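You operate a simulated robot arm through the tools that you are given. There is no shell and no other tool. Be economical: measure what you need, move in short steps, check, and stop when the job is done.

You run a simulated robot arm. Do the job below in one go: nothing can be reset, and whatever is moved stays where it is left.

## Task
Zero the inner and outer displays and set up the liner stand.
Fine: slider to the width on the liner reel, flag to FULL, brake to 4; leave the middle display.

Only the result counts: the job must be done as asked and must still hold three seconds after the hand-in. Knocking over, shifting, dropping, spilling or breaking anything else fails it.

## Robot
A 7-joint arm with a two-finger parallel gripper on a trunk, on a base that drives. Base frame: it is fixed to the floor where the robot stands at the start and does not move with it; the origin is under the middle of the robot, x ahead of it, y to its left, z up. Units: m, rad, N and s.
With the tool pointing down near the work surface it reaches from about 0.1 to 0.7 m from the robot's upright axis, wherever it stands. Its first joint turns from -2.007 to 2.007 rad. Places, roughly: green weight [1.25, 0.75, 0.75]; grey collar (11x5x16 cm) [1.1, 0.6, 1.1]; inner display [0.5, -0.1, 1.3]; inner zero button [0.5, -0.1, 1.1]; liner brake knob [0.9, 0.4, 1.3]; liner flag lever [0.8, 0.3, 1.3]; liner latch [0.8, 0.2, 1.1]; liner slider [1.1, 0.6, 0.5]; middle display [0.4, -0.3, 1.3]; middle zero button [0.4, -0.3, 1.1]; outer display [0.2, -0.5, 1.3]; outer zero button [0.2, -0.5, 1.1]; reel [1, 0.5, 1]; small reel (16x4x16 cm) [0.5, -0.1, 0.8]. Payload 3.91 kg.
Tool frame: the origin (TCP) lies between the finger pads and is the grasp point; the fingertips stand 0.03 m ahead of it; z points along the fingers, y is the line along which they close. Largest opening 0.11 m; finger width 0.02, thickness 0.01; the body of the gripper, 0.048 by 0.112 m, starts 0.055 m behind the TCP.
Orientation is that of the tool frame in the base frame, as a unit quaternion [x, y, z, w]. With the fingers straight down and closing along the base's y, the tool's x points along the base's -x, its y along +y and its z along -z.

## Interface
- The arm moves only by the tool drive_tool. Its argument "plan" is text: rows parted by semicolons, each of 7 numbers parted by spaces: the shift along the tool's x, y, z in m, then the turn, a rotation vector about the tool's x, y, z in rad, then the finger opening in m, from 0 to 0.11. In form: dx dy dz rx ry rz gripper; .... A call has 1 to 8 rows; each row is the pose to reach, as a shift and turn from the pose commanded when the call began, along the tool's axes at that moment. Each row takes 0.2 s and may step no farther than 0.05 m and 0.15 rad from the row before; otherwise, or with a gripper value out of range, the whole call is refused. Where a pose cannot be reached the arm comes as near as it can. A force on the tool above 40 N (or 10 N above the force at the start of the call, whichever is more), or a blocked arm, ends the call early, and 0.2 s more pass. Each finger travels about 0.108 m/s and halts on what it meets, pressing with about 44 N; the grip force reading is that of the motor and also rises with nothing between the fingers. The clock runs only during rows and for 0.2 s after the last one: add rows that repeat a pose to give the fingers time. The reply holds the time, the measured pose of the TCP, the force on the tool along the base axes, the opening and the grip force, in the units named above and with some noise, with the torque about the TCP (base axes, N m) and any sound that the robot's microphone picked up.
- Cameras (640 x 400 px; columns grow to the right, rows downward): "scene" is now at [0.0109, 0.1034, 1.6707]; the picture's right is [-0.58, -0.82, 0.00], its down [-0.52, 0.37, -0.77] and it looks along [0.63, -0.44, -0.64] (base axes); focal length 217 px, centre (320, 200). "wrist" rides on the gripper at [0.072, 0.017, -0.103] in the tool frame; the picture's right is [-0.23, 0.97, 0.00], its down [-0.76, -0.18, -0.62] and it looks along [-0.61, -0.14, 0.78] (tool axes); focal length 222 px, centre (320, 200).
- snapshot(camera): a new picture of that camera. It takes no simulated time.
- raise_lower(by): slides the trunk up (or, below 0, down) by that many m; the arm and the scene camera ride with it, the base frame stays. It gives what a move gives, with no picture.
- base_move(legs): drives the robot by 1 to 6 legs, each [ahead, turn to the left] in m and rad, along the robot's own axes; the way and the turn of a leg run together, so that a leg with both is an arc; at most 1.5 m and 3.142 rad a leg. The arm and the cameras ride along, it lands a little off, and it stops where it bumps. It gives what a move gives.
- aim_head(pan, tilt): turns the head with the scene camera to pan (to the left, within 2.705 rad either way) and tilt (down, from -0.506 to 1.204), counted from straight ahead of the robot. It gives what a move gives.
- locate(camera, pixels): for up to 12 pixels [column, row] of the newest picture of that camera ("zoom" is the newest enlarged one), the place [x, y, z] in the base frame of the surface seen there, good to about 0.003 m. It takes no simulated time.
- zoom(camera, box): a new picture of the part [left, top, right, bottom] of that camera's present view, enlarged. It takes no simulated time.
- close_job(): hands the job in; it is judged then, once.

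Go step by step. Measure first, check grasps and placings, and put right what went wrong. The budget is 80 turns and 60 pictures, counting those below and the enlarged ones. Unless the task says otherwise, let go and move clear before handing in, and close with one line.

The tools are called after "Emit:" by a JSON object that holds its "fn" and its "kwargs". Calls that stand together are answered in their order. drive_tool: Moves the arm, as the interface text tells. Its arguments: {"type":"object","properties":{"plan":{"type":"string"}},"required":["plan"]} The other tools are called the same way: raise_lower (by) slides the trunk up or down; base_move (legs) drives the base; aim_head (pan, tilt) turns the head that bears the scene camera; snapshot (camera) takes a picture; locate (camera, pixels) gives the place of the surface under pixels of a picture; zoom (camera, box) takes an enlarged picture of a part of a camera's view; close_job () hands the job in.

At the start:

```text
time_s: 0.0
eef_pos: [0.3445, 0.2001, 1.4862]
tool_rot: [-0.001, 1.0, -0.001, 0.0]
wrist_force: [-1.4, -0.2, -1.4]
moment: [0.03, 0.0, -0.02]
opening: 0.1102
grasp_force: 0.1
trunk travel left (down, up): [-0.775, 0.215]
robot x, y, heading: [0.0008, 0.0007, -0.001]
head pan, tilt: [-0.614, 0.689]
```

scene: 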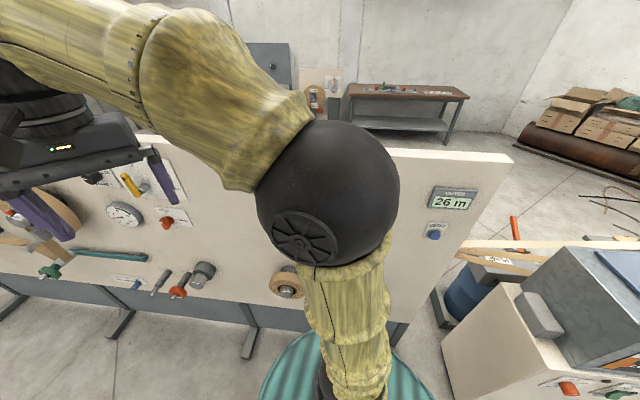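
wrist: 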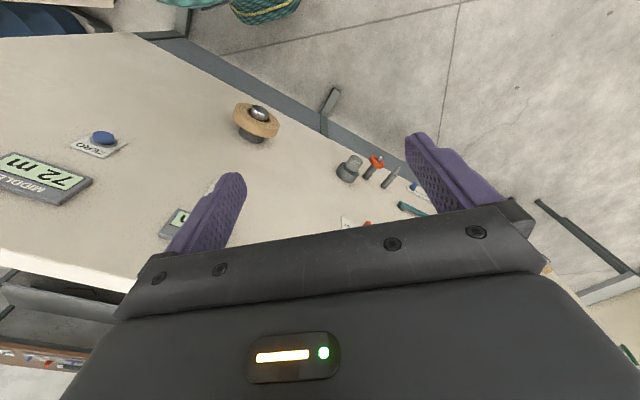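

The arm hides most of the panel in the scene view, so I'll turn the head more to the left to see the liner stand.

Emit:
{"fn": "aim_head", "kwargs": {"pan": 0.3, "tilt": 0.6}}

Emit:
{"fn": "snapshot", "kwargs": {"camera": "scene"}}

```text
time_s: 1.2
eef_pos: [0.3456, 0.1994, 1.4857]
tool_rot: [0.0, 1.0, 0.0, 0.0]
wrist_force: [0.9, 0.1, 0.8]
moment: [-0.01, 0.02, -0.01]
opening: 0.1098
grasp_force: 0.0
trunk travel left (down, up): [-0.775, 0.215]
robot x, y, heading: [0.0008, 0.0014, -0.003]
head pan, tilt: [0.3, 0.6]
```

```text
57 pictures are left
```

scene: 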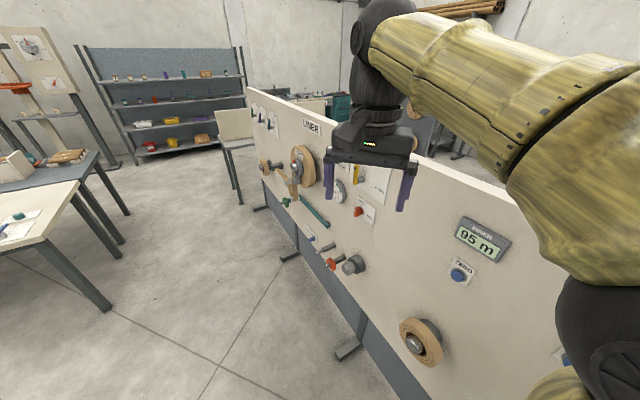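

The panel runs away to the left, with LINER near (312,127) and INNER at (478,240). I'll measure panel points and enlarge the liner part.

Emit:
{"fn": "locate", "kwargs": {"camera": "scene", "pixels": [[480, 240], [458, 275], [430, 210], [430, 290], [382, 300], [352, 265], [331, 265], [312, 127], [415, 344], [300, 165], [358, 211], [250, 95]]}}

Emit:
{"fn": "zoom", "kwargs": {"camera": "scene", "box": [240, 80, 400, 180]}}

Emit:
{"fn": "zoom", "kwargs": {"camera": "scene", "box": [240, 150, 400, 250]}}

```text
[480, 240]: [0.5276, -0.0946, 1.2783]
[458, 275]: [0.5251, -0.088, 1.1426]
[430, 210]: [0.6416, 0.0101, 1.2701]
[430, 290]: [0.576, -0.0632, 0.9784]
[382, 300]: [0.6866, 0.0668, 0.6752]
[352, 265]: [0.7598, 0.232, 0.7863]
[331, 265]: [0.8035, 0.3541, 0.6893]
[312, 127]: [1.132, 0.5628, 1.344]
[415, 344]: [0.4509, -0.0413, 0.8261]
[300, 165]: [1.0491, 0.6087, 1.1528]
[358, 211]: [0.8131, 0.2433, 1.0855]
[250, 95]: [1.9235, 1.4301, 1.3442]
```

```text
4.00 times, centred on (320, 130) of scene
```

zoom: 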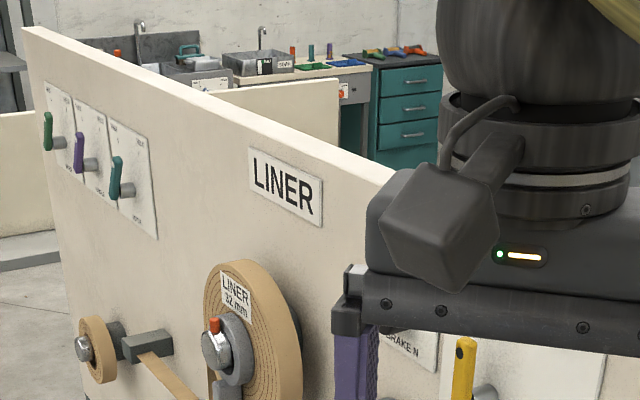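

```text
4.00 times, centred on (320, 200) of scene
```

zoom: 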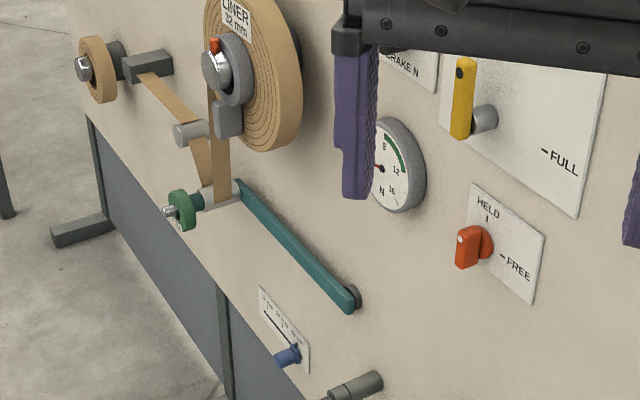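

The panel is a vertical plane along (0.68,0.74), about 0.45 m from my axis. I'd like to back away a bit and turn parallel to it, so I'll first check behind me and the tables at left (75,180).

Emit:
{"fn": "locate", "kwargs": {"camera": "scene", "pixels": [[78, 182], [108, 310], [100, 152], [345, 350], [265, 207], [20, 215]]}}

Emit:
{"fn": "aim_head", "kwargs": {"pan": 2.6, "tilt": 0.7}}

Emit:
{"fn": "snapshot", "kwargs": {"camera": "scene"}}

Emit:
{"fn": "locate", "kwargs": {"camera": "scene", "pixels": [[320, 200], [320, 300], [200, 250], [450, 250], [600, 250]]}}

```text
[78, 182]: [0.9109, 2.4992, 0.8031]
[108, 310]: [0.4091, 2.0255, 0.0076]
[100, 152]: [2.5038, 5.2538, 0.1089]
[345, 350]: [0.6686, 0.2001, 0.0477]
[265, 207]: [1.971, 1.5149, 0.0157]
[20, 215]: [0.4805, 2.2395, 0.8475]
```

```text
time_s: 3.3
eef_pos: [0.3455, 0.1986, 1.4863]
tool_rot: [0.0, 1.0, 0.0, 0.001]
wrist_force: [-0.4, -0.3, -0.2]
moment: [-0.01, 0.01, 0.01]
opening: 0.1099
grasp_force: 0.2
trunk travel left (down, up): [-0.775, 0.215]
robot x, y, heading: [-0.0013, -0.003, -0.004]
head pan, tilt: [2.601, 0.7]
```

```text
54 pictures are left
```

scene: 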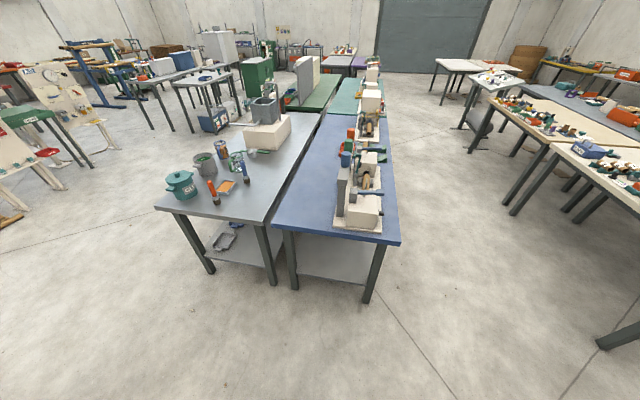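

```text
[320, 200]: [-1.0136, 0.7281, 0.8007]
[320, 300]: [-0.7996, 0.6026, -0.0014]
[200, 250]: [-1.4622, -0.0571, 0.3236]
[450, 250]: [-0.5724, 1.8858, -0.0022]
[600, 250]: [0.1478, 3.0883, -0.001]
```

The nearest bench behind starts near x −0.9, so backing 0.22 m is safe. Then I turn left to run parallel to the panel.

Emit:
{"fn": "base_move", "kwargs": {"legs": [[-0.22, 0], [0, 0.83]]}}

Emit:
{"fn": "aim_head", "kwargs": {"pan": -1.4, "tilt": 0.6}}

Emit:
{"fn": "snapshot", "kwargs": {"camera": "scene"}}

```text
time_s: 8.2
eef_pos: [-0.1228, 0.3874, 1.485]
tool_rot: [-0.394, 0.919, 0.0, 0.0]
wrist_force: [-0.5, 0.3, 0.5]
moment: [-0.01, 0.01, 0.0]
opening: 0.11
grasp_force: 0.1
trunk travel left (down, up): [-0.775, 0.215]
robot x, y, heading: [-0.2161, 0.0018, 0.806]
head pan, tilt: [2.601, 0.7]
```

```text
time_s: 11.5
eef_pos: [-0.1243, 0.3864, 1.485]
tool_rot: [-0.393, 0.919, 0.0, 0.0]
wrist_force: [-0.2, -0.1, 0.2]
moment: [0.02, -0.02, 0.02]
opening: 0.1099
grasp_force: 0.1
trunk travel left (down, up): [-0.775, 0.215]
robot x, y, heading: [-0.2151, 0.0008, 0.81]
head pan, tilt: [-1.4, 0.6]
```

```text
53 pictures are left
```

scene: 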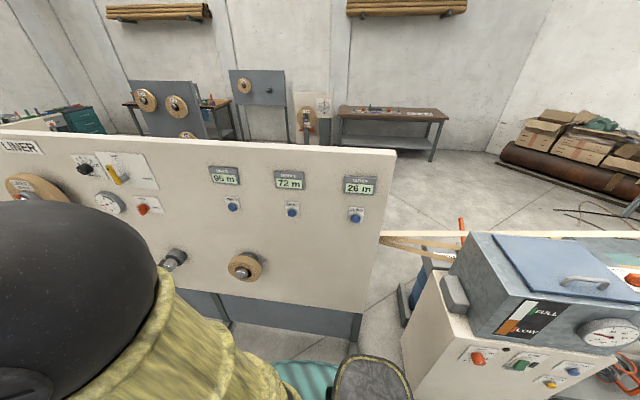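

All three displays are visible (225,175), (289,181), (360,186). I'll locate buttons, displays and panel.

Emit:
{"fn": "locate", "kwargs": {"camera": "scene", "pixels": [[233, 207], [292, 212], [356, 218], [210, 230], [320, 260], [370, 150], [150, 150], [113, 175], [86, 170], [144, 210], [177, 258], [110, 203]]}}

Emit:
{"fn": "zoom", "kwargs": {"camera": "scene", "box": [190, 150, 390, 275]}}

Emit:
{"fn": "zoom", "kwargs": {"camera": "scene", "box": [60, 140, 188, 220]}}

```text
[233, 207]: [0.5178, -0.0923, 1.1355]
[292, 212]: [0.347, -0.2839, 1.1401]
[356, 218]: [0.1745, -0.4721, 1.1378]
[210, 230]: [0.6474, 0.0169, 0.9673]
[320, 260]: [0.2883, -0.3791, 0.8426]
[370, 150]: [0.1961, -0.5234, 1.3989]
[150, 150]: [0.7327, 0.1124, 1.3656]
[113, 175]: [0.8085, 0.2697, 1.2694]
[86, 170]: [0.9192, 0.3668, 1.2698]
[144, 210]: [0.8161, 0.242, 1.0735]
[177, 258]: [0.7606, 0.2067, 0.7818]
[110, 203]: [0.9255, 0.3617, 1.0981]
```

```text
3.20 times, centred on (290, 212) of scene
```

zoom: 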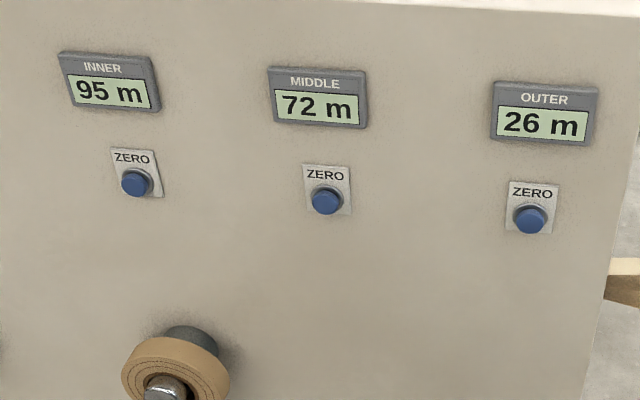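

```text
5.00 times, centred on (124, 180) of scene
```

zoom: 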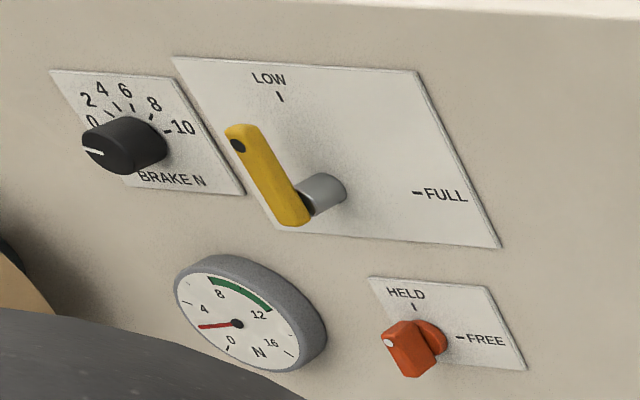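

The panel plane is n=(0.742,-0.671), D≈0.468, and the button faces stand about 2 cm proud at z 1.138. Next I swing the tool to the right and tilt it to face the panel.

Emit:
{"fn": "drive_tool", "kwargs": {"plan": "0 -0.045 0 0.14 0 0 0.11; 0 -0.09 0 0.28 0 0 0.11; 0 -0.135 0 0.42 0 0 0.11; 0 -0.18 0 0.56 0 0 0.11; 0 -0.225 0 0.70 0 0 0.11; 0 -0.27 0 0.84 0 0 0.11; 0 -0.315 0 0.98 0 0 0.11; 0 -0.36 0 1.12 0 0 0.11"}}

```text
time_s: 13.3
eef_pos: [0.1363, 0.1362, 1.487]
tool_rot: [-0.334, 0.778, -0.489, 0.211]
wrist_force: [0.6, -1.3, 0.2]
moment: [0.02, -0.02, 0.02]
opening: 0.1103
grasp_force: 0.0
trunk travel left (down, up): [-0.775, 0.215]
robot x, y, heading: [-0.2182, -0.0016, 0.811]
head pan, tilt: [-1.4, 0.6]
```

The arm tracks well. I'll finish the turn to face the panel, close the fingers, and lower the trunk.

Emit:
{"fn": "drive_tool", "kwargs": {"plan": "0.045 0 0 0.12 -0.006 -0.003 0.06; 0.09 0 0 0.24 -0.012 -0.006 0.03; 0.135 0 0 0.36 -0.018 -0.009 0; 0.18 0 0 0.45 -0.022 -0.011 0; 0.225 0 0 0.45 -0.022 -0.011 0; 0.27 0 0 0.45 -0.022 -0.011 0"}}

Emit:
{"fn": "raise_lower", "kwargs": {"by": -0.348}}

Emit:
{"fn": "snapshot", "kwargs": {"camera": "scene"}}

Emit:
{"fn": "snapshot", "kwargs": {"camera": "wrist"}}

```text
time_s: 14.7
eef_pos: [0.0062, 0.0852, 1.4151]
tool_rot: [0.275, -0.651, 0.653, -0.271]
wrist_force: [-2.9, 3.7, -0.1]
moment: [0.0, 0.02, 0.0]
opening: 0.0
grasp_force: 37.6
out of reach, approached as far as the arm can: row 2, 3, 4, 5, 6
trunk travel left (down, up): [-0.775, 0.215]
robot x, y, heading: [-0.2215, -0.0004, 0.807]
head pan, tilt: [-1.4, 0.6]
```

```text
time_s: 18.1
eef_pos: [0.0045, 0.0937, 1.0662]
tool_rot: [0.288, -0.645, 0.649, -0.283]
wrist_force: [0.8, -0.2, -0.5]
moment: [0.06, -0.06, 0.01]
opening: 0.0
grasp_force: 37.6
trunk travel left (down, up): [-0.427, 0.563]
robot x, y, heading: [-0.2168, -0.0002, 0.809]
head pan, tilt: [-1.4, 0.6]
```

```text
50 pictures are left
```

scene: 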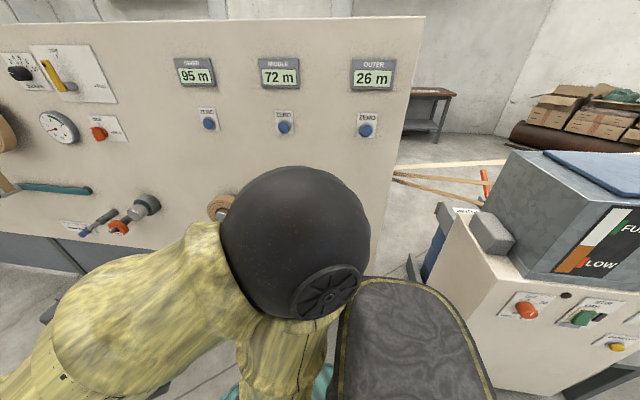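

```text
49 pictures are left
```

wrist: 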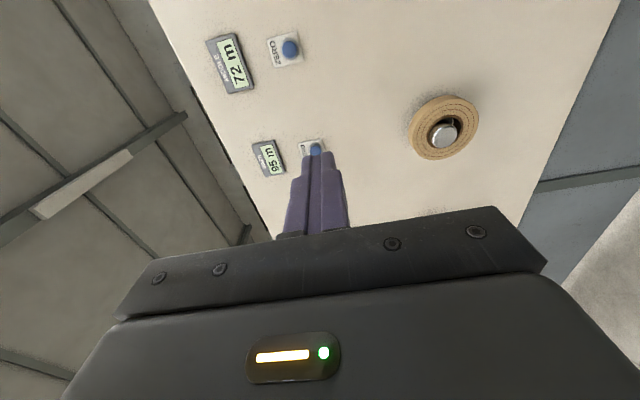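

The tool faces the panel now, with n measured at (0.739,-0.674). The TCP was too close to the body, so I'll extend towards the panel while shifting towards the outer button.

Emit:
{"fn": "drive_tool", "kwargs": {"plan": "0.02 -0.008 0.04 0 0 0 0; 0.04 -0.016 0.08 0 0 0 0; 0.06 -0.024 0.12 0 0 0 0; 0.08 -0.032 0.16 0 0 0 0; 0.10 -0.04 0.20 0 0 0 0; 0.12 -0.048 0.24 0 0 0 0; 0.14 -0.056 0.28 0 0 0 0; 0.16 -0.064 0.32 0 0 0 0"}}

```text
time_s: 19.9
eef_pos: [0.1416, -0.2436, 1.1347]
tool_rot: [0.286, -0.647, 0.648, -0.284]
wrist_force: [-0.2, -0.3, 0.5]
moment: [0.01, 0.0, 0.0]
opening: 0.0001
grasp_force: 38.2
out of reach, approached as far as the arm can: row 1, 2, 3, 4, 5, 6, 7, 8
trunk travel left (down, up): [-0.427, 0.563]
robot x, y, heading: [-0.2142, -0.0009, 0.81]
head pan, tilt: [-1.4, 0.6]
```

TCP is now at s −0.086, n 0.269. I slide 0.147 to line up with the outer button and check.

Emit:
{"fn": "drive_tool", "kwargs": {"plan": "0.045 0 0 0 0 0 0; 0.09 0 0 0 0 0 0; 0.12 -0.002 0.02 0 0 0 0; 0.147 -0.003 0.05 0 0 0 0; 0.147 -0.003 0.08 0 0 0 0"}}

Emit:
{"fn": "snapshot", "kwargs": {"camera": "wrist"}}

Emit:
{"fn": "snapshot", "kwargs": {"camera": "scene"}}

```text
time_s: 20.8
eef_pos: [0.0947, -0.3876, 1.1428]
tool_rot: [-0.254, 0.678, -0.664, 0.186]
wrist_force: [-0.9, 0.1, 0.7]
moment: [0.04, 0.02, -0.03]
opening: 0.0
grasp_force: 37.6
out of reach, approached as far as the arm can: row 1, 2, 3, 4
trunk travel left (down, up): [-0.427, 0.563]
robot x, y, heading: [-0.2204, -0.0012, 0.81]
head pan, tilt: [-1.4, 0.6]
stopped in row 4: the arm was blocked; the commanded pose is now the measured one
```

```text
48 pictures are left
```

wrist: 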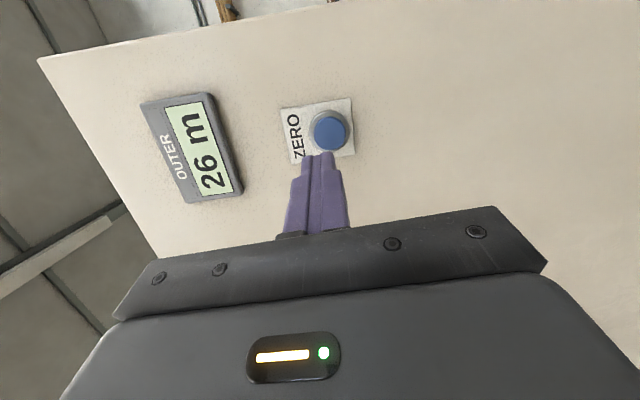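

```text
47 pictures are left
```

scene: 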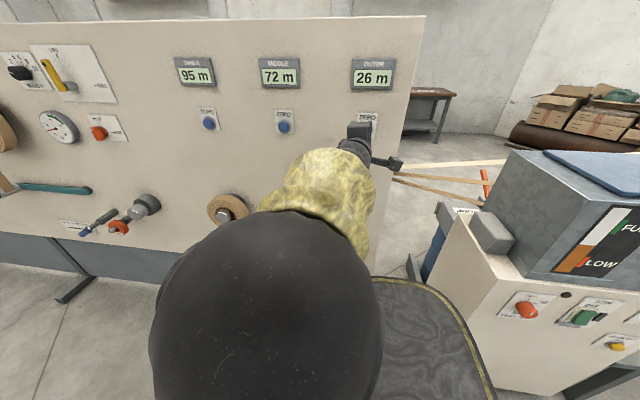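

The arm blocked near a joint limit because the target is behind the shoulder. I'd rather move the arm forward and back the base up, so I'll check the clearance to the machine at right.

Emit:
{"fn": "locate", "kwargs": {"camera": "scene", "pixels": [[490, 230], [515, 155], [455, 280], [470, 390], [440, 215], [400, 180], [350, 120], [280, 300], [600, 380]]}}

Emit:
{"fn": "drive_tool", "kwargs": {"plan": "-0.02 0 -0.04 0 0 0 0; -0.06 0 -0.06 0 0 0 0; -0.10 0 -0.08 0 0.05 0 0; -0.145 0 -0.09 0 0.10 0 0; -0.19 0 -0.09 0 0.12 0 0; -0.23 0 -0.09 0 0.15 0 0"}}

```text
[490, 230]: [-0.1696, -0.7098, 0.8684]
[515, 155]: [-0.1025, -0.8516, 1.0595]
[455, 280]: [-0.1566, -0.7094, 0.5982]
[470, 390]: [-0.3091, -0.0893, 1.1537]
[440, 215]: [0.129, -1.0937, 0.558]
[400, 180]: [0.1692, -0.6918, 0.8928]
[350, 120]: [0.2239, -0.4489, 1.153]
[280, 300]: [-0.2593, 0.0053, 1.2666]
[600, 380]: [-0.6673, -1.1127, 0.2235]
```

```text
time_s: 22.2
eef_pos: [0.2275, -0.1801, 1.1265]
tool_rot: [-0.203, 0.691, -0.681, 0.134]
wrist_force: [0.0, -0.2, -0.2]
moment: [0.03, 0.0, 0.01]
opening: 0.0005
grasp_force: 37.8
trunk travel left (down, up): [-0.427, 0.563]
robot x, y, heading: [-0.2173, 0.0001, 0.815]
head pan, tilt: [-1.4, 0.6]
```

The yaw is about 20° off towards the wrong side (z now (0.46,-0.89)). I correct that, then back the base 0.22 m; the nearest machine corner (-0.17,-0.71) stays about 0.55 m clear.

Emit:
{"fn": "drive_tool", "kwargs": {"plan": "0 0 0 0 -0.12 0 0; 0 0 0 0 -0.24 0 0; 0 0 0 0 -0.355 0 0"}}

Emit:
{"fn": "base_move", "kwargs": {"legs": [[-0.22, 0.02]]}}

Emit:
{"fn": "snapshot", "kwargs": {"camera": "wrist"}}

```text
time_s: 23.0
eef_pos: [0.2275, -0.1789, 1.129]
tool_rot: [-0.322, 0.654, -0.635, 0.256]
wrist_force: [-0.7, 0.7, -0.7]
moment: [-0.02, 0.01, -0.02]
opening: 0.0
grasp_force: 37.5
trunk travel left (down, up): [-0.427, 0.563]
robot x, y, heading: [-0.215, 0.0005, 0.813]
head pan, tilt: [-1.4, 0.6]
```

```text
time_s: 24.9
eef_pos: [0.0813, -0.3309, 1.1296]
tool_rot: [-0.327, 0.653, -0.632, 0.26]
wrist_force: [-0.1, -0.4, 0.0]
moment: [-0.01, 0.02, 0.0]
opening: 0.0
grasp_force: 37.4
trunk travel left (down, up): [-0.427, 0.563]
robot x, y, heading: [-0.3679, -0.1569, 0.833]
head pan, tilt: [-1.4, 0.6]
```

```text
46 pictures are left
```

wrist: 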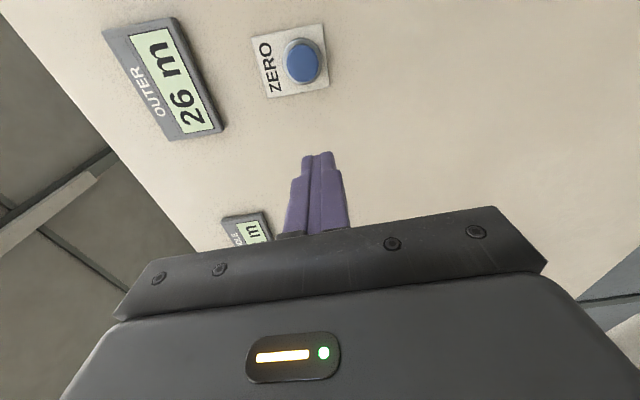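

The tool sits 4° off level. The outer button (303,62) is well in view, so I'll relocate it and apply the correction.

Emit:
{"fn": "locate", "kwargs": {"camera": "wrist", "pixels": [[300, 62], [306, 62], [280, 100]]}}

Emit:
{"fn": "drive_tool", "kwargs": {"plan": "0.02 -0.005 0 0.035 0 0.037 0; 0.042 -0.012 0.02 0.067 0 0.074 0; 0.042 -0.014 0.05 0.067 0 0.074 0; 0.042 -0.014 0.07 0.067 0 0.074 0"}}

Emit:
{"fn": "snapshot", "kwargs": {"camera": "wrist"}}

```text
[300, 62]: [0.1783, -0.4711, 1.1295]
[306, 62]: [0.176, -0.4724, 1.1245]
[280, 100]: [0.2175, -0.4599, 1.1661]
```

```text
time_s: 25.9
eef_pos: [0.1082, -0.408, 1.14]
tool_rot: [-0.293, 0.643, -0.643, 0.295]
wrist_force: [0.0, 0.7, 0.1]
moment: [-0.01, -0.01, 0.02]
opening: 0.0
grasp_force: 38.2
trunk travel left (down, up): [-0.427, 0.563]
robot x, y, heading: [-0.3678, -0.1589, 0.834]
head pan, tilt: [-1.4, 0.6]
```

```text
45 pictures are left
```

wrist: 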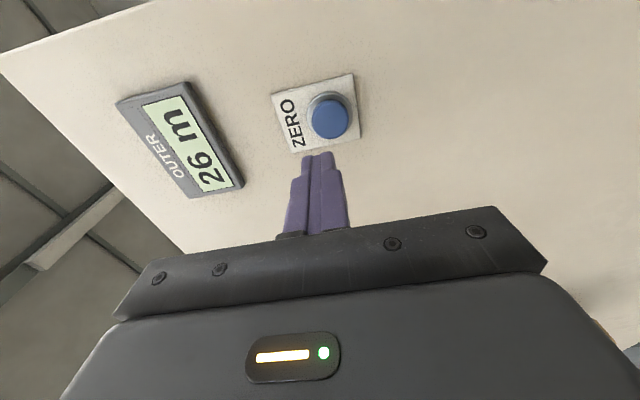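

The finger is lined up with the outer button, and z needs about 9 mm down. I press now in small steps and retract.

Emit:
{"fn": "drive_tool", "kwargs": {"plan": "0 0.009 0.02 0 0 0 0; 0 0.009 0.045 0 0 0 0; 0 0.009 0.058 0 0 0 0; 0 0.009 0.064 0 0 0 0; 0 0.009 0.069 0 0 0 0; 0 0.009 0.072 0 0 0 0; 0 0.009 0.04 0 0 0 0"}}

Emit:
{"fn": "snapshot", "kwargs": {"camera": "wrist"}}

```text
time_s: 27.5
eef_pos: [0.1392, -0.4344, 1.1337]
tool_rot: [0.293, -0.642, 0.644, -0.296]
wrist_force: [-0.4, 0.3, -0.8]
moment: [0.02, -0.02, 0.01]
opening: 0.0
grasp_force: 37.6
trunk travel left (down, up): [-0.427, 0.563]
robot x, y, heading: [-0.367, -0.1631, 0.828]
head pan, tilt: [-1.4, 0.6]
heard: click
```

```text
44 pictures are left
```

wrist: 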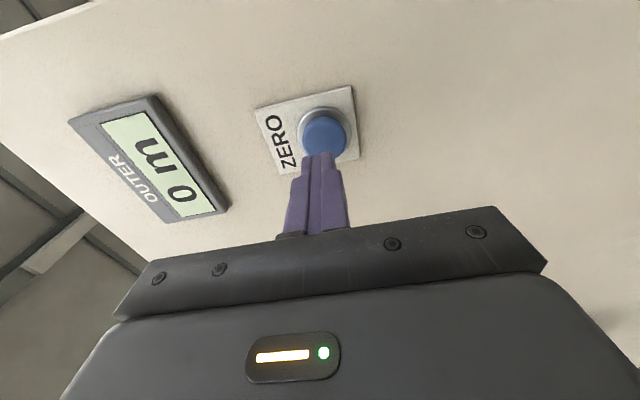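

OUTER reads 0 m. I retract 12 cm and drive ahead 0.51 m to the inner button.

Emit:
{"fn": "drive_tool", "kwargs": {"plan": "0 0 -0.04 0 0 0 0; 0 0 -0.08 0 0 0 0"}}

Emit:
{"fn": "base_move", "kwargs": {"legs": [[0.512, 0.006]]}}

Emit:
{"fn": "snapshot", "kwargs": {"camera": "wrist"}}

```text
time_s: 28.1
eef_pos: [0.0769, -0.3803, 1.1321]
tool_rot: [0.294, -0.642, 0.644, -0.296]
wrist_force: [-0.1, 0.1, -0.2]
moment: [0.0, -0.02, 0.01]
opening: 0.0
grasp_force: 37.8
trunk travel left (down, up): [-0.427, 0.563]
robot x, y, heading: [-0.3692, -0.16, 0.831]
head pan, tilt: [-1.4, 0.6]
```

```text
time_s: 31.6
eef_pos: [0.4281, 0.0083, 1.1325]
tool_rot: [0.298, -0.64, 0.642, -0.3]
wrist_force: [0.3, 0.3, 0.7]
moment: [-0.01, -0.02, 0.0]
opening: 0.0002
grasp_force: 37.9
trunk travel left (down, up): [-0.427, 0.563]
robot x, y, heading: [-0.0222, 0.2214, 0.846]
head pan, tilt: [-1.4, 0.6]
```

```text
43 pictures are left
```

wrist: 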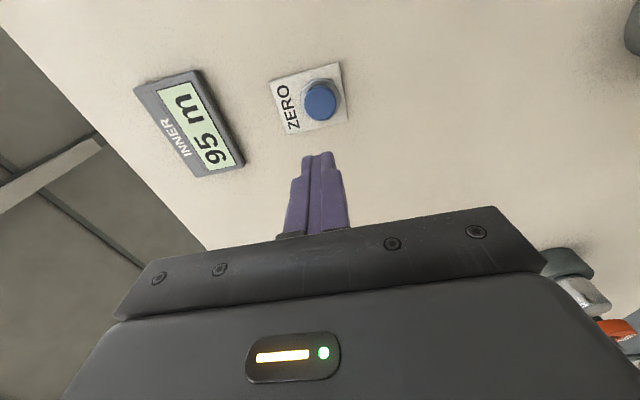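

TCP is at s 0.293, and the inner button is at s 0.279. I shift 18 mm, press, and back out.

Emit:
{"fn": "drive_tool", "kwargs": {"plan": "0.018 0 0.04 0 0 0 0; 0.018 0 0.085 0 0 0 0; 0.018 0 0.1 0 0 0 0; 0.018 0 0.107 0 0 0 0; 0.018 0 0.112 0 0 0 0; 0.018 0 0.115 0 0 0 0; 0.018 0 0.07 0 0 0 0"}}

Emit:
{"fn": "snapshot", "kwargs": {"camera": "wrist"}}

```text
time_s: 33.1
eef_pos: [0.4687, -0.0501, 1.1325]
tool_rot: [0.298, -0.64, 0.642, -0.299]
wrist_force: [1.1, -0.5, -0.4]
moment: [-0.03, -0.06, -0.02]
opening: 0.0
grasp_force: 37.4
trunk travel left (down, up): [-0.427, 0.563]
robot x, y, heading: [-0.0208, 0.2221, 0.842]
head pan, tilt: [-1.4, 0.6]
heard: click
```

```text
42 pictures are left
```

wrist: 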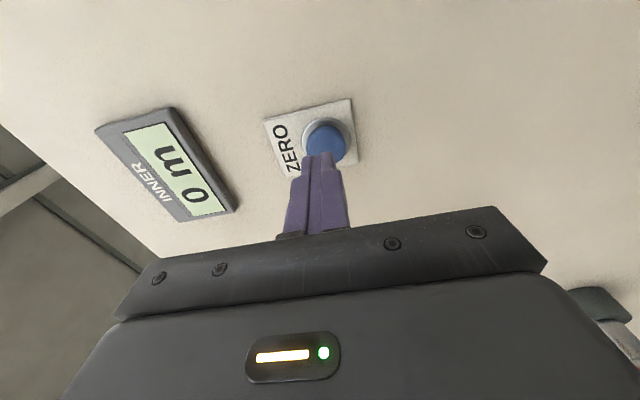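

INNER reads 0 m. I retract 12 cm, drive ahead 0.35 m, and view the liner controls.

Emit:
{"fn": "drive_tool", "kwargs": {"plan": "0 0 -0.045 0 0 0 0; 0 0 -0.09 0 0 0 0; 0 0 -0.12 0 0 0 0"}}

Emit:
{"fn": "base_move", "kwargs": {"legs": [[0.35, -0.005]]}}

Emit:
{"fn": "snapshot", "kwargs": {"camera": "scene"}}

Emit:
{"fn": "snapshot", "kwargs": {"camera": "wrist"}}

```text
time_s: 34.0
eef_pos: [0.3761, 0.0261, 1.1343]
tool_rot: [0.297, -0.64, 0.642, -0.3]
wrist_force: [0.6, 0.5, -0.1]
moment: [0.0, 0.0, -0.01]
opening: 0.0002
grasp_force: 37.2
trunk travel left (down, up): [-0.427, 0.563]
robot x, y, heading: [-0.0233, 0.2202, 0.845]
head pan, tilt: [-1.4, 0.6]
```

```text
time_s: 36.4
eef_pos: [0.6001, 0.2762, 1.1334]
tool_rot: [0.297, -0.641, 0.642, -0.299]
wrist_force: [0.1, 0.4, 0.4]
moment: [0.02, -0.05, 0.02]
opening: 0.0004
grasp_force: 37.7
trunk travel left (down, up): [-0.427, 0.563]
robot x, y, heading: [0.1994, 0.4699, 0.84]
head pan, tilt: [-1.4, 0.6]
```

```text
41 pictures are left
```

scene: 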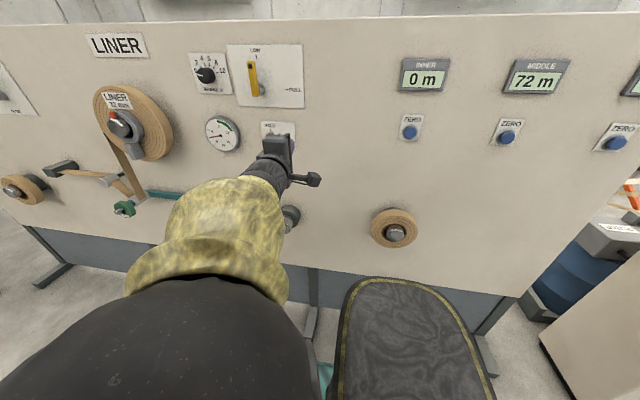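

```text
40 pictures are left
```

wrist: 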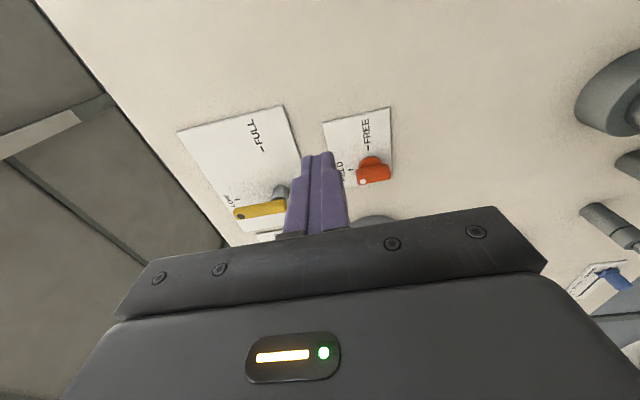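

Emit:
{"fn": "zoom", "kwargs": {"camera": "scene", "box": [180, 40, 308, 120]}}

Emit:
{"fn": "zoom", "kwargs": {"camera": "scene", "box": [80, 70, 240, 170]}}

Emit:
{"fn": "locate", "kwargs": {"camera": "scene", "pixels": [[250, 67], [254, 92], [263, 91], [204, 75], [214, 78], [222, 133], [270, 110], [295, 102], [218, 60], [255, 50], [285, 104]]}}

```text
5.00 times, centred on (244, 80) of scene
```

zoom: 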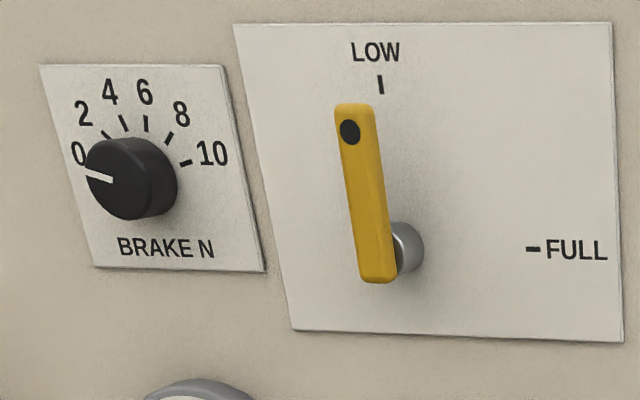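

```text
4.00 times, centred on (160, 120) of scene
```

zoom: 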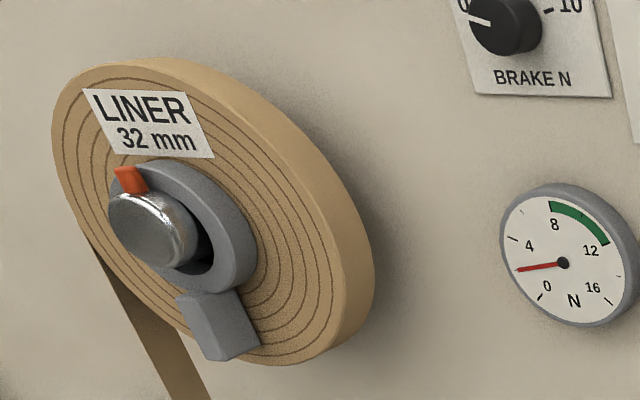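

```text
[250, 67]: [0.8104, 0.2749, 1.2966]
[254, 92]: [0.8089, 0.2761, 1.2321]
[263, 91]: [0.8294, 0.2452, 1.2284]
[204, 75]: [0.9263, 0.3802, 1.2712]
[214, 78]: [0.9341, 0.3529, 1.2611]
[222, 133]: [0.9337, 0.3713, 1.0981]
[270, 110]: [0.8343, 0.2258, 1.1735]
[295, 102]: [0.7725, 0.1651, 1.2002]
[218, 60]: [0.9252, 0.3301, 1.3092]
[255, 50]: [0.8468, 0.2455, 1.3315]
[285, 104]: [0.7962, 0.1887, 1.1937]
```

The reel says 32 mm, the flag points up to LOW (pivot s≈0.747, z≈1.235, tip z≈1.305), and the brake is at 0. I raise the trunk and bring the closed fingers to the left of the lever's upper part.

Emit:
{"fn": "raise_lower", "kwargs": {"by": 0.157}}

Emit:
{"fn": "drive_tool", "kwargs": {"plan": "-0.045 0 0 0 0.01 0 0; -0.09 0 0 0 0.02 0 0; -0.135 0 0 0 0.033 0 0; -0.18 0 0 0 0.033 0 0; -0.183 0 0.04 0 0.033 0 0; -0.183 0 0.07 0 0.033 0 0"}}

Emit:
{"fn": "snapshot", "kwargs": {"camera": "wrist"}}

Emit:
{"fn": "snapshot", "kwargs": {"camera": "scene"}}

```text
time_s: 38.2
eef_pos: [0.5986, 0.2764, 1.2912]
tool_rot: [0.297, -0.64, 0.642, -0.299]
wrist_force: [0.3, 0.1, 0.7]
moment: [0.01, 0.0, 0.0]
opening: 0.0001
grasp_force: 37.9
trunk travel left (down, up): [-0.584, 0.406]
robot x, y, heading: [0.1997, 0.4691, 0.845]
head pan, tilt: [-1.4, 0.6]
```

```text
time_s: 39.6
eef_pos: [0.7729, 0.3696, 1.2918]
tool_rot: [0.286, -0.646, 0.646, -0.288]
wrist_force: [-0.7, -0.2, -0.5]
moment: [0.0, 0.03, -0.01]
opening: 0.0
grasp_force: 37.4
trunk travel left (down, up): [-0.584, 0.406]
robot x, y, heading: [0.1997, 0.4704, 0.841]
head pan, tilt: [-1.4, 0.6]
```

```text
37 pictures are left
```

wrist: 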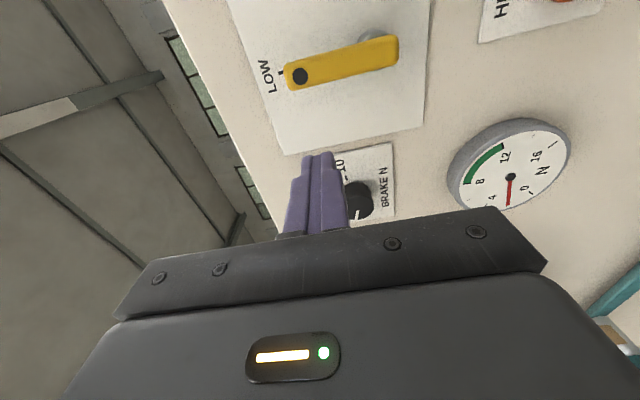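

```text
36 pictures are left
```

scene: 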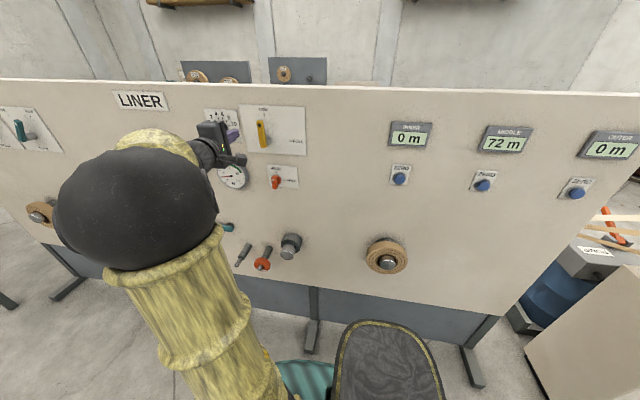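

The lever is clear in the wrist view, from (288,78) to (397,50), so I'll measure it closely.

Emit:
{"fn": "locate", "kwargs": {"camera": "wrist", "pixels": [[299, 76], [289, 77], [340, 70], [390, 52], [340, 84], [392, 66], [375, 38], [345, 130], [420, 110], [268, 90], [358, 190]]}}

```text
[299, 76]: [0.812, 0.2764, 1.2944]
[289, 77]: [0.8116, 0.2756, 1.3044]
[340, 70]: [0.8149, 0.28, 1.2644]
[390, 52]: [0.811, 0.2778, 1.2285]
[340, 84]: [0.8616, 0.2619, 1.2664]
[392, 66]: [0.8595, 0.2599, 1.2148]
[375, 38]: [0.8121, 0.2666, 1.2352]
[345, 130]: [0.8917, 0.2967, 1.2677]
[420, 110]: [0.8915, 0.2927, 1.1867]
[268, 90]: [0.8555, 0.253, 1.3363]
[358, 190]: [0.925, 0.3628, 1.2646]
```

Lever: s 0.749, face n 0.417, pivot z ≈1.237; panel at 0.465. I insert the tip beside it and sweep the arc about the pivot to horizontal.

Emit:
{"fn": "drive_tool", "kwargs": {"plan": "0 0 0.04 0 0 0 0; 0 0 0.082 0 0 0 0; 0.024 0.003 0.082 0 0 0 0; 0.038 0 0.082 0 0 0 0; 0.053 0 0.082 0 0 0 0; 0.079 0.0115 0.082 0 0 0 0; 0.092 0.026 0.082 0 0 0 0; 0.096 0.035 0.082 0 0 0 0"}}

Emit:
{"fn": "zoom", "kwargs": {"camera": "scene", "box": [200, 90, 328, 170]}}

```text
time_s: 41.5
eef_pos: [0.7678, 0.2448, 1.2565]
tool_rot: [0.286, -0.646, 0.647, -0.289]
wrist_force: [-0.4, -0.2, -0.2]
moment: [0.0, 0.01, 0.01]
opening: 0.0001
grasp_force: 37.4
trunk travel left (down, up): [-0.584, 0.406]
robot x, y, heading: [0.2005, 0.4713, 0.84]
head pan, tilt: [-1.4, 0.6]
```

```text
5.00 times, centred on (264, 130) of scene
```

zoom: 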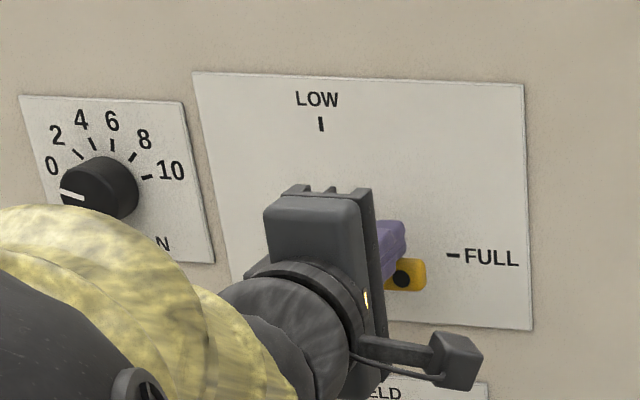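

The lever now looks horizontal towards FULL. I back off to check its angle.

Emit:
{"fn": "drive_tool", "kwargs": {"plan": "0 -0.006 0 0 0 0 0; 0 -0.008 -0.04 0 0 0 0; 0 -0.008 -0.08 0 0 0 0; 0 -0.008 -0.12 0 0 0 0; -0.04 -0.008 -0.14 0 0 0 0; -0.09 -0.008 -0.14 0 0 0 0"}}

Emit:
{"fn": "snapshot", "kwargs": {"camera": "wrist"}}

Emit:
{"fn": "zoom", "kwargs": {"camera": "scene", "box": [200, 90, 328, 170]}}

```text
time_s: 42.9
eef_pos: [0.728, 0.405, 1.265]
tool_rot: [-0.288, 0.646, -0.646, 0.288]
wrist_force: [0.5, -0.5, 0.0]
moment: [-0.03, -0.01, -0.03]
opening: 0.0001
grasp_force: 37.8
trunk travel left (down, up): [-0.584, 0.406]
robot x, y, heading: [0.2002, 0.4722, 0.843]
head pan, tilt: [-1.4, 0.6]
```

```text
34 pictures are left
```

wrist: 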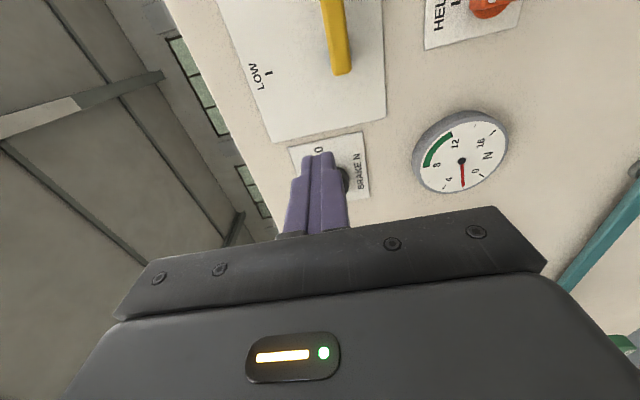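

```text
5.00 times, centred on (264, 130) of scene
```

zoom: 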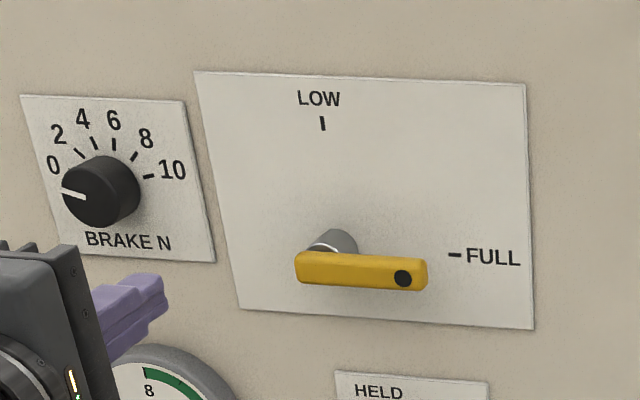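

The lever is parallel to the card's lower edge and points at FULL, so the flag is done. Now the brake knob: I zoom in and measure the scale marks.

Emit:
{"fn": "zoom", "kwargs": {"camera": "scene", "box": [200, 105, 248, 145]}}

Emit:
{"fn": "zoom", "kwargs": {"camera": "scene", "box": [200, 105, 248, 135]}}

```text
10.00 times, centred on (224, 125) of scene
```

zoom: 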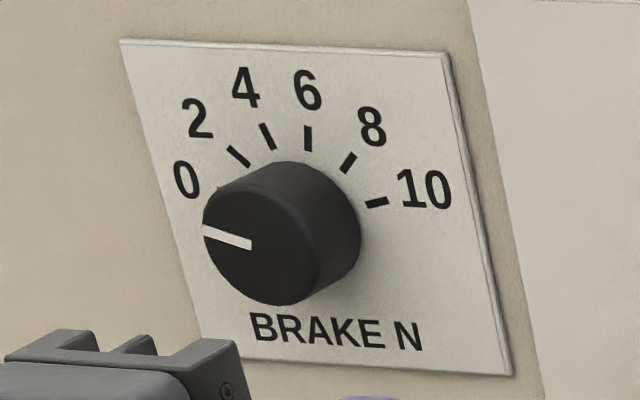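

```text
13.33 times, centred on (224, 120) of scene
```

zoom: 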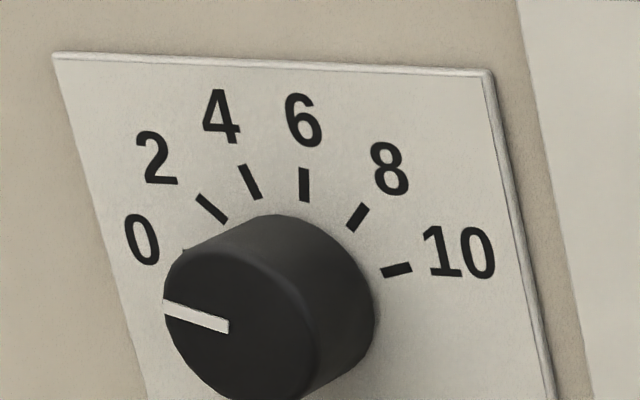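

I'll measure the scale marks, the knob face centre and the pointer ends in this last zoom.

Emit:
{"fn": "locate", "kwargs": {"camera": "zoom", "pixels": [[200, 197], [225, 222], [241, 167], [258, 197], [304, 170], [304, 199], [366, 206], [350, 228], [410, 267], [384, 273], [168, 307], [228, 326]]}}

Emit:
{"fn": "locate", "kwargs": {"camera": "zoom", "pixels": [[178, 275], [225, 245], [300, 300], [310, 350], [260, 385], [200, 375], [180, 350], [340, 270], [365, 320], [140, 240], [460, 250]]}}

```text
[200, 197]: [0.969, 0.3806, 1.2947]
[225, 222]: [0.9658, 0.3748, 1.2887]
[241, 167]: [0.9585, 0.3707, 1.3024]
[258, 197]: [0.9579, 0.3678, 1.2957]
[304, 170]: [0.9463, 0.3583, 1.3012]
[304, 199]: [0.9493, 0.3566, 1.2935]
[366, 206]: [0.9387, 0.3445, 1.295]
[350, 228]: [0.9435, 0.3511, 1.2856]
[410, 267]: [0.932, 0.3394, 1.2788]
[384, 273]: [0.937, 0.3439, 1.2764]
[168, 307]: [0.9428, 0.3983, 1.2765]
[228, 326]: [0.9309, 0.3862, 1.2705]
```

```text
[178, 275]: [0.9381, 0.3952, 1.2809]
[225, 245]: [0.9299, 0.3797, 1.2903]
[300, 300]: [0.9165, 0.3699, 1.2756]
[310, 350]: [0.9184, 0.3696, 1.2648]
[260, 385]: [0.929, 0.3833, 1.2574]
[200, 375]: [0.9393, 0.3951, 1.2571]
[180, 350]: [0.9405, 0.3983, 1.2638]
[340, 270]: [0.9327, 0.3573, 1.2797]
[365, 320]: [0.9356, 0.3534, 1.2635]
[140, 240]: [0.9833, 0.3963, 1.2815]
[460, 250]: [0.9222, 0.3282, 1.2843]
```

Marks are 30° apart: centre s 0.909, z 1.271, with 0 at −75° and 4 at −15°. So I need a 60° clockwise turn. I open the fingers, pre-roll −0.5 rad, and approach in front of the knob.

Emit:
{"fn": "drive_tool", "kwargs": {"plan": "-0.04 0 0 0 0 -0.12 0.03; -0.08 -0.003 0 0 0 -0.25 0.06; -0.12 -0.006 0 0 0 -0.38 0.065; -0.12 -0.006 0.03 0 0 -0.5 0.065; -0.12 -0.006 0.07 0 0 -0.5 0.065"}}

Emit:
{"fn": "snapshot", "kwargs": {"camera": "wrist"}}

```text
time_s: 44.0
eef_pos: [0.8571, 0.4467, 1.2661]
tool_rot: [0.438, -0.554, 0.698, -0.118]
wrist_force: [1.1, 0.3, 0.3]
moment: [0.0, 0.02, 0.07]
opening: 0.0649
grasp_force: 0.0
trunk travel left (down, up): [-0.584, 0.406]
robot x, y, heading: [0.2019, 0.4723, 0.842]
head pan, tilt: [-1.4, 0.6]
```

```text
30 pictures are left
```

wrist: 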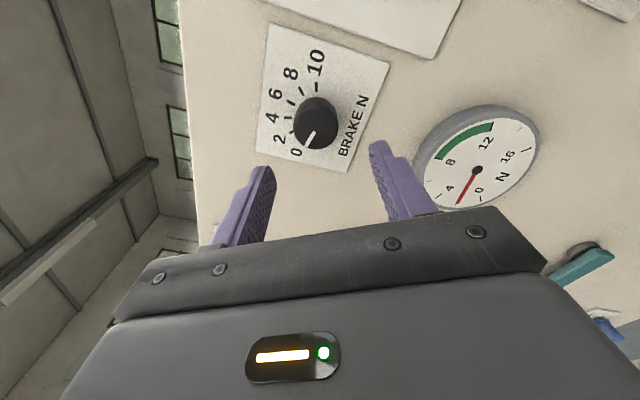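

Orientation is good. I shift 5 mm up and advance over the knob, closing at n≈0.42.

Emit:
{"fn": "drive_tool", "kwargs": {"plan": "0 -0.0055 0.04 0 0 0 0.065; 0 -0.0055 0.082 0 0 0 0.065; 0 -0.0055 0.082 0 0 0 0.05; 0 -0.0055 0.082 0 0 0 0.03; 0 -0.0055 0.082 0 0 0 0.03"}}

Emit:
{"fn": "snapshot", "kwargs": {"camera": "wrist"}}

```text
time_s: 45.2
eef_pos: [0.9202, 0.3905, 1.2709]
tool_rot: [0.439, -0.556, 0.696, -0.118]
wrist_force: [-18.6, -1.7, -29.2]
moment: [0.01, 0.16, -0.42]
opening: 0.0405
grasp_force: 44.8
trunk travel left (down, up): [-0.584, 0.406]
robot x, y, heading: [0.202, 0.4704, 0.837]
head pan, tilt: [-1.4, 0.6]
```

```text
29 pictures are left
```

wrist: 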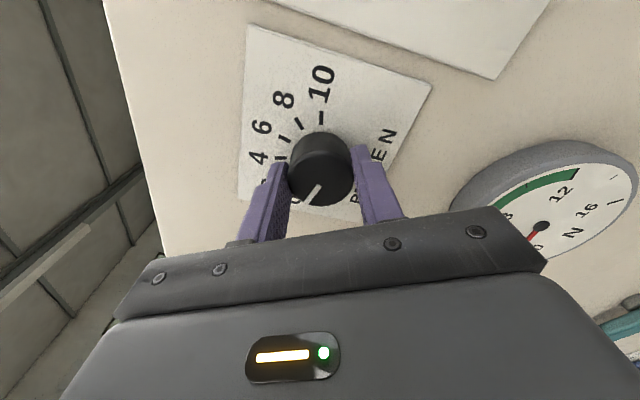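

I hold the knob (opening 0.0405), but a 34 N side load shows the grip sits too high along the closing line. I relieve about 4 mm first.

Emit:
{"fn": "drive_tool", "kwargs": {"plan": "0 0.002 0 0 0 0 0.03; 0 0.004 0 0 0 0 0.03"}}

```text
time_s: 45.9
eef_pos: [0.9213, 0.3897, 1.2709]
tool_rot: [0.439, -0.554, 0.697, -0.118]
wrist_force: [5.3, -9.2, -10.3]
moment: [0.79, 0.93, 0.7]
opening: 0.0402
grasp_force: 45.4
trunk travel left (down, up): [-0.584, 0.406]
robot x, y, heading: [0.201, 0.4745, 0.846]
head pan, tilt: [-1.4, 0.6]
```

The load is down to about 15 N, so I turn 60° clockwise.

Emit:
{"fn": "drive_tool", "kwargs": {"plan": "0 0 0 0 0 0.131 0.03; 0 0 0 0 0 0.262 0.03; 0 0 0 0 0 0.393 0.03; 0 0 0 0 0 0.524 0.03; 0 0 0 0 0 0.655 0.03; 0 0 0 0 0 0.785 0.03; 0 0 0 0 0 0.916 0.03; 0 0 0 0 0 1.047 0.03"}}

Emit:
{"fn": "snapshot", "kwargs": {"camera": "wrist"}}

```text
time_s: 47.6
eef_pos: [0.9191, 0.3908, 1.2685]
tool_rot: [-0.101, 0.701, -0.543, 0.451]
wrist_force: [-3.6, -10.8, -23.1]
moment: [-0.2, -0.14, 0.31]
opening: 0.0404
grasp_force: 45.2
trunk travel left (down, up): [-0.584, 0.406]
robot x, y, heading: [0.2011, 0.4739, 0.844]
head pan, tilt: [-1.4, 0.6]
```

```text
28 pictures are left
```

wrist: 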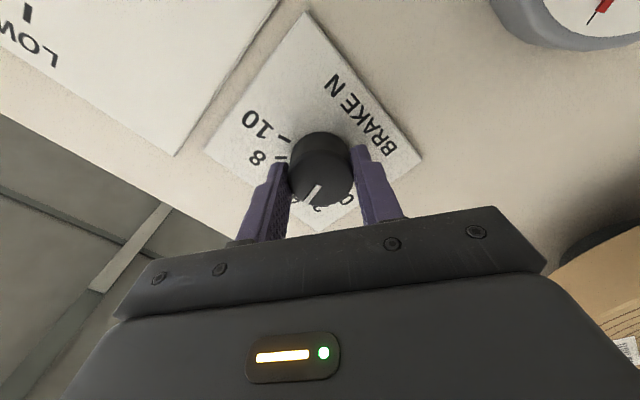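

The pointer turned with the gripper. I release, back out and check.

Emit:
{"fn": "drive_tool", "kwargs": {"plan": "0 0 0 0 0 0 0.05; 0 0 0 0 0 0 0.065; 0 0 -0.04 0 0 0 0.065; 0 0 -0.08 0 0 0 0.065; 0 0 -0.12 0 0 0 0.065; 0 0 -0.16 0 0 0 0.065"}}

Emit:
{"fn": "zoom", "kwargs": {"camera": "scene", "box": [200, 105, 248, 135]}}

Emit:
{"fn": "snapshot", "kwargs": {"camera": "wrist"}}

```text
time_s: 49.0
eef_pos: [0.7973, 0.5013, 1.2708]
tool_rot: [-0.101, 0.699, -0.545, 0.452]
wrist_force: [0.0, -0.4, 0.1]
moment: [-0.02, -0.01, 0.01]
opening: 0.0649
grasp_force: 0.0
trunk travel left (down, up): [-0.584, 0.406]
robot x, y, heading: [0.1987, 0.4721, 0.843]
head pan, tilt: [-1.4, 0.6]
```

```text
13.33 times, centred on (224, 120) of scene
```

zoom: 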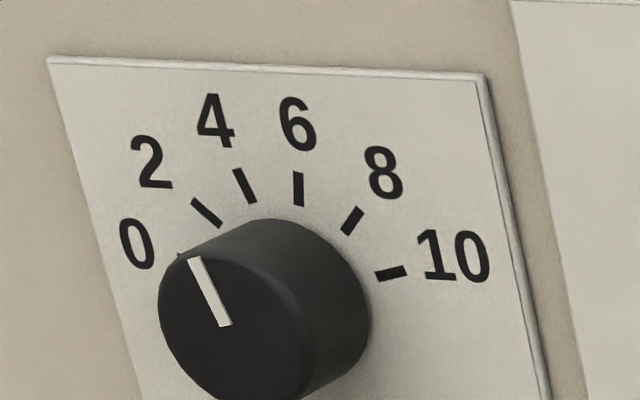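

```text
26 pictures are left
```

wrist: 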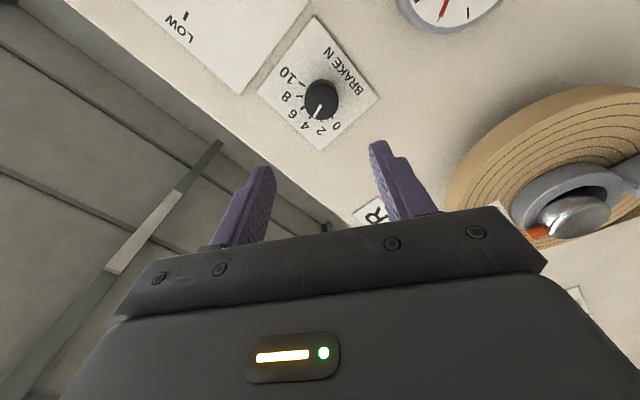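

The pointer in the zoom (192,258)-(225,326) is parallel to the 4 mark (237,169)-(253,202), so the brake is at 4. Next is the slider: I'll zoom there (the wrist blocks little) and check the base clearance.

Emit:
{"fn": "aim_head", "kwargs": {"pan": -1.0, "tilt": 0.75}}

Emit:
{"fn": "snapshot", "kwargs": {"camera": "scene"}}

```text
time_s: 49.9
eef_pos: [0.7991, 0.4999, 1.2693]
tool_rot: [-0.102, 0.699, -0.545, 0.452]
wrist_force: [0.3, 0.1, 0.6]
moment: [-0.03, 0.01, 0.01]
opening: 0.065
grasp_force: 0.0
trunk travel left (down, up): [-0.584, 0.406]
robot x, y, heading: [0.1963, 0.4759, 0.84]
head pan, tilt: [-1.0, 0.75]
```

```text
25 pictures are left
```

scene: 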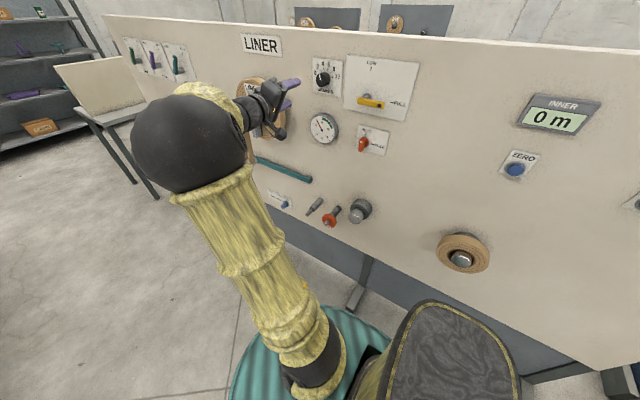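

The slider's blue knob is at (285,205). I'll locate and zoom it.

Emit:
{"fn": "locate", "kwargs": {"camera": "scene", "pixels": [[285, 205], [275, 198], [315, 207], [330, 217], [280, 168], [308, 180], [360, 210], [262, 110], [278, 132]]}}

Emit:
{"fn": "zoom", "kwargs": {"camera": "scene", "box": [256, 180, 304, 210]}}

```text
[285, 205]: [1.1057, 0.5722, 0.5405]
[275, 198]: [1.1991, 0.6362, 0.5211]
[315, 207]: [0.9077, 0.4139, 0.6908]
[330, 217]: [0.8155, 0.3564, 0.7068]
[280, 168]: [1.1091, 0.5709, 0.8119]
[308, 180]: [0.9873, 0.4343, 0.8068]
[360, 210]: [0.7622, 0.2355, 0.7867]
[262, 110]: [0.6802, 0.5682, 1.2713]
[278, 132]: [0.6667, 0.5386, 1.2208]
```

```text
13.33 times, centred on (280, 195) of scene
```

zoom: 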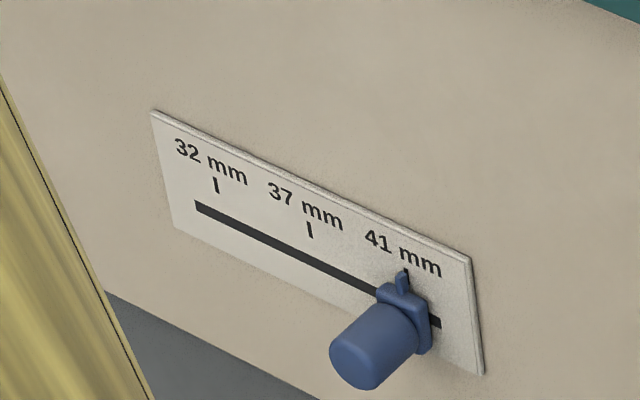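

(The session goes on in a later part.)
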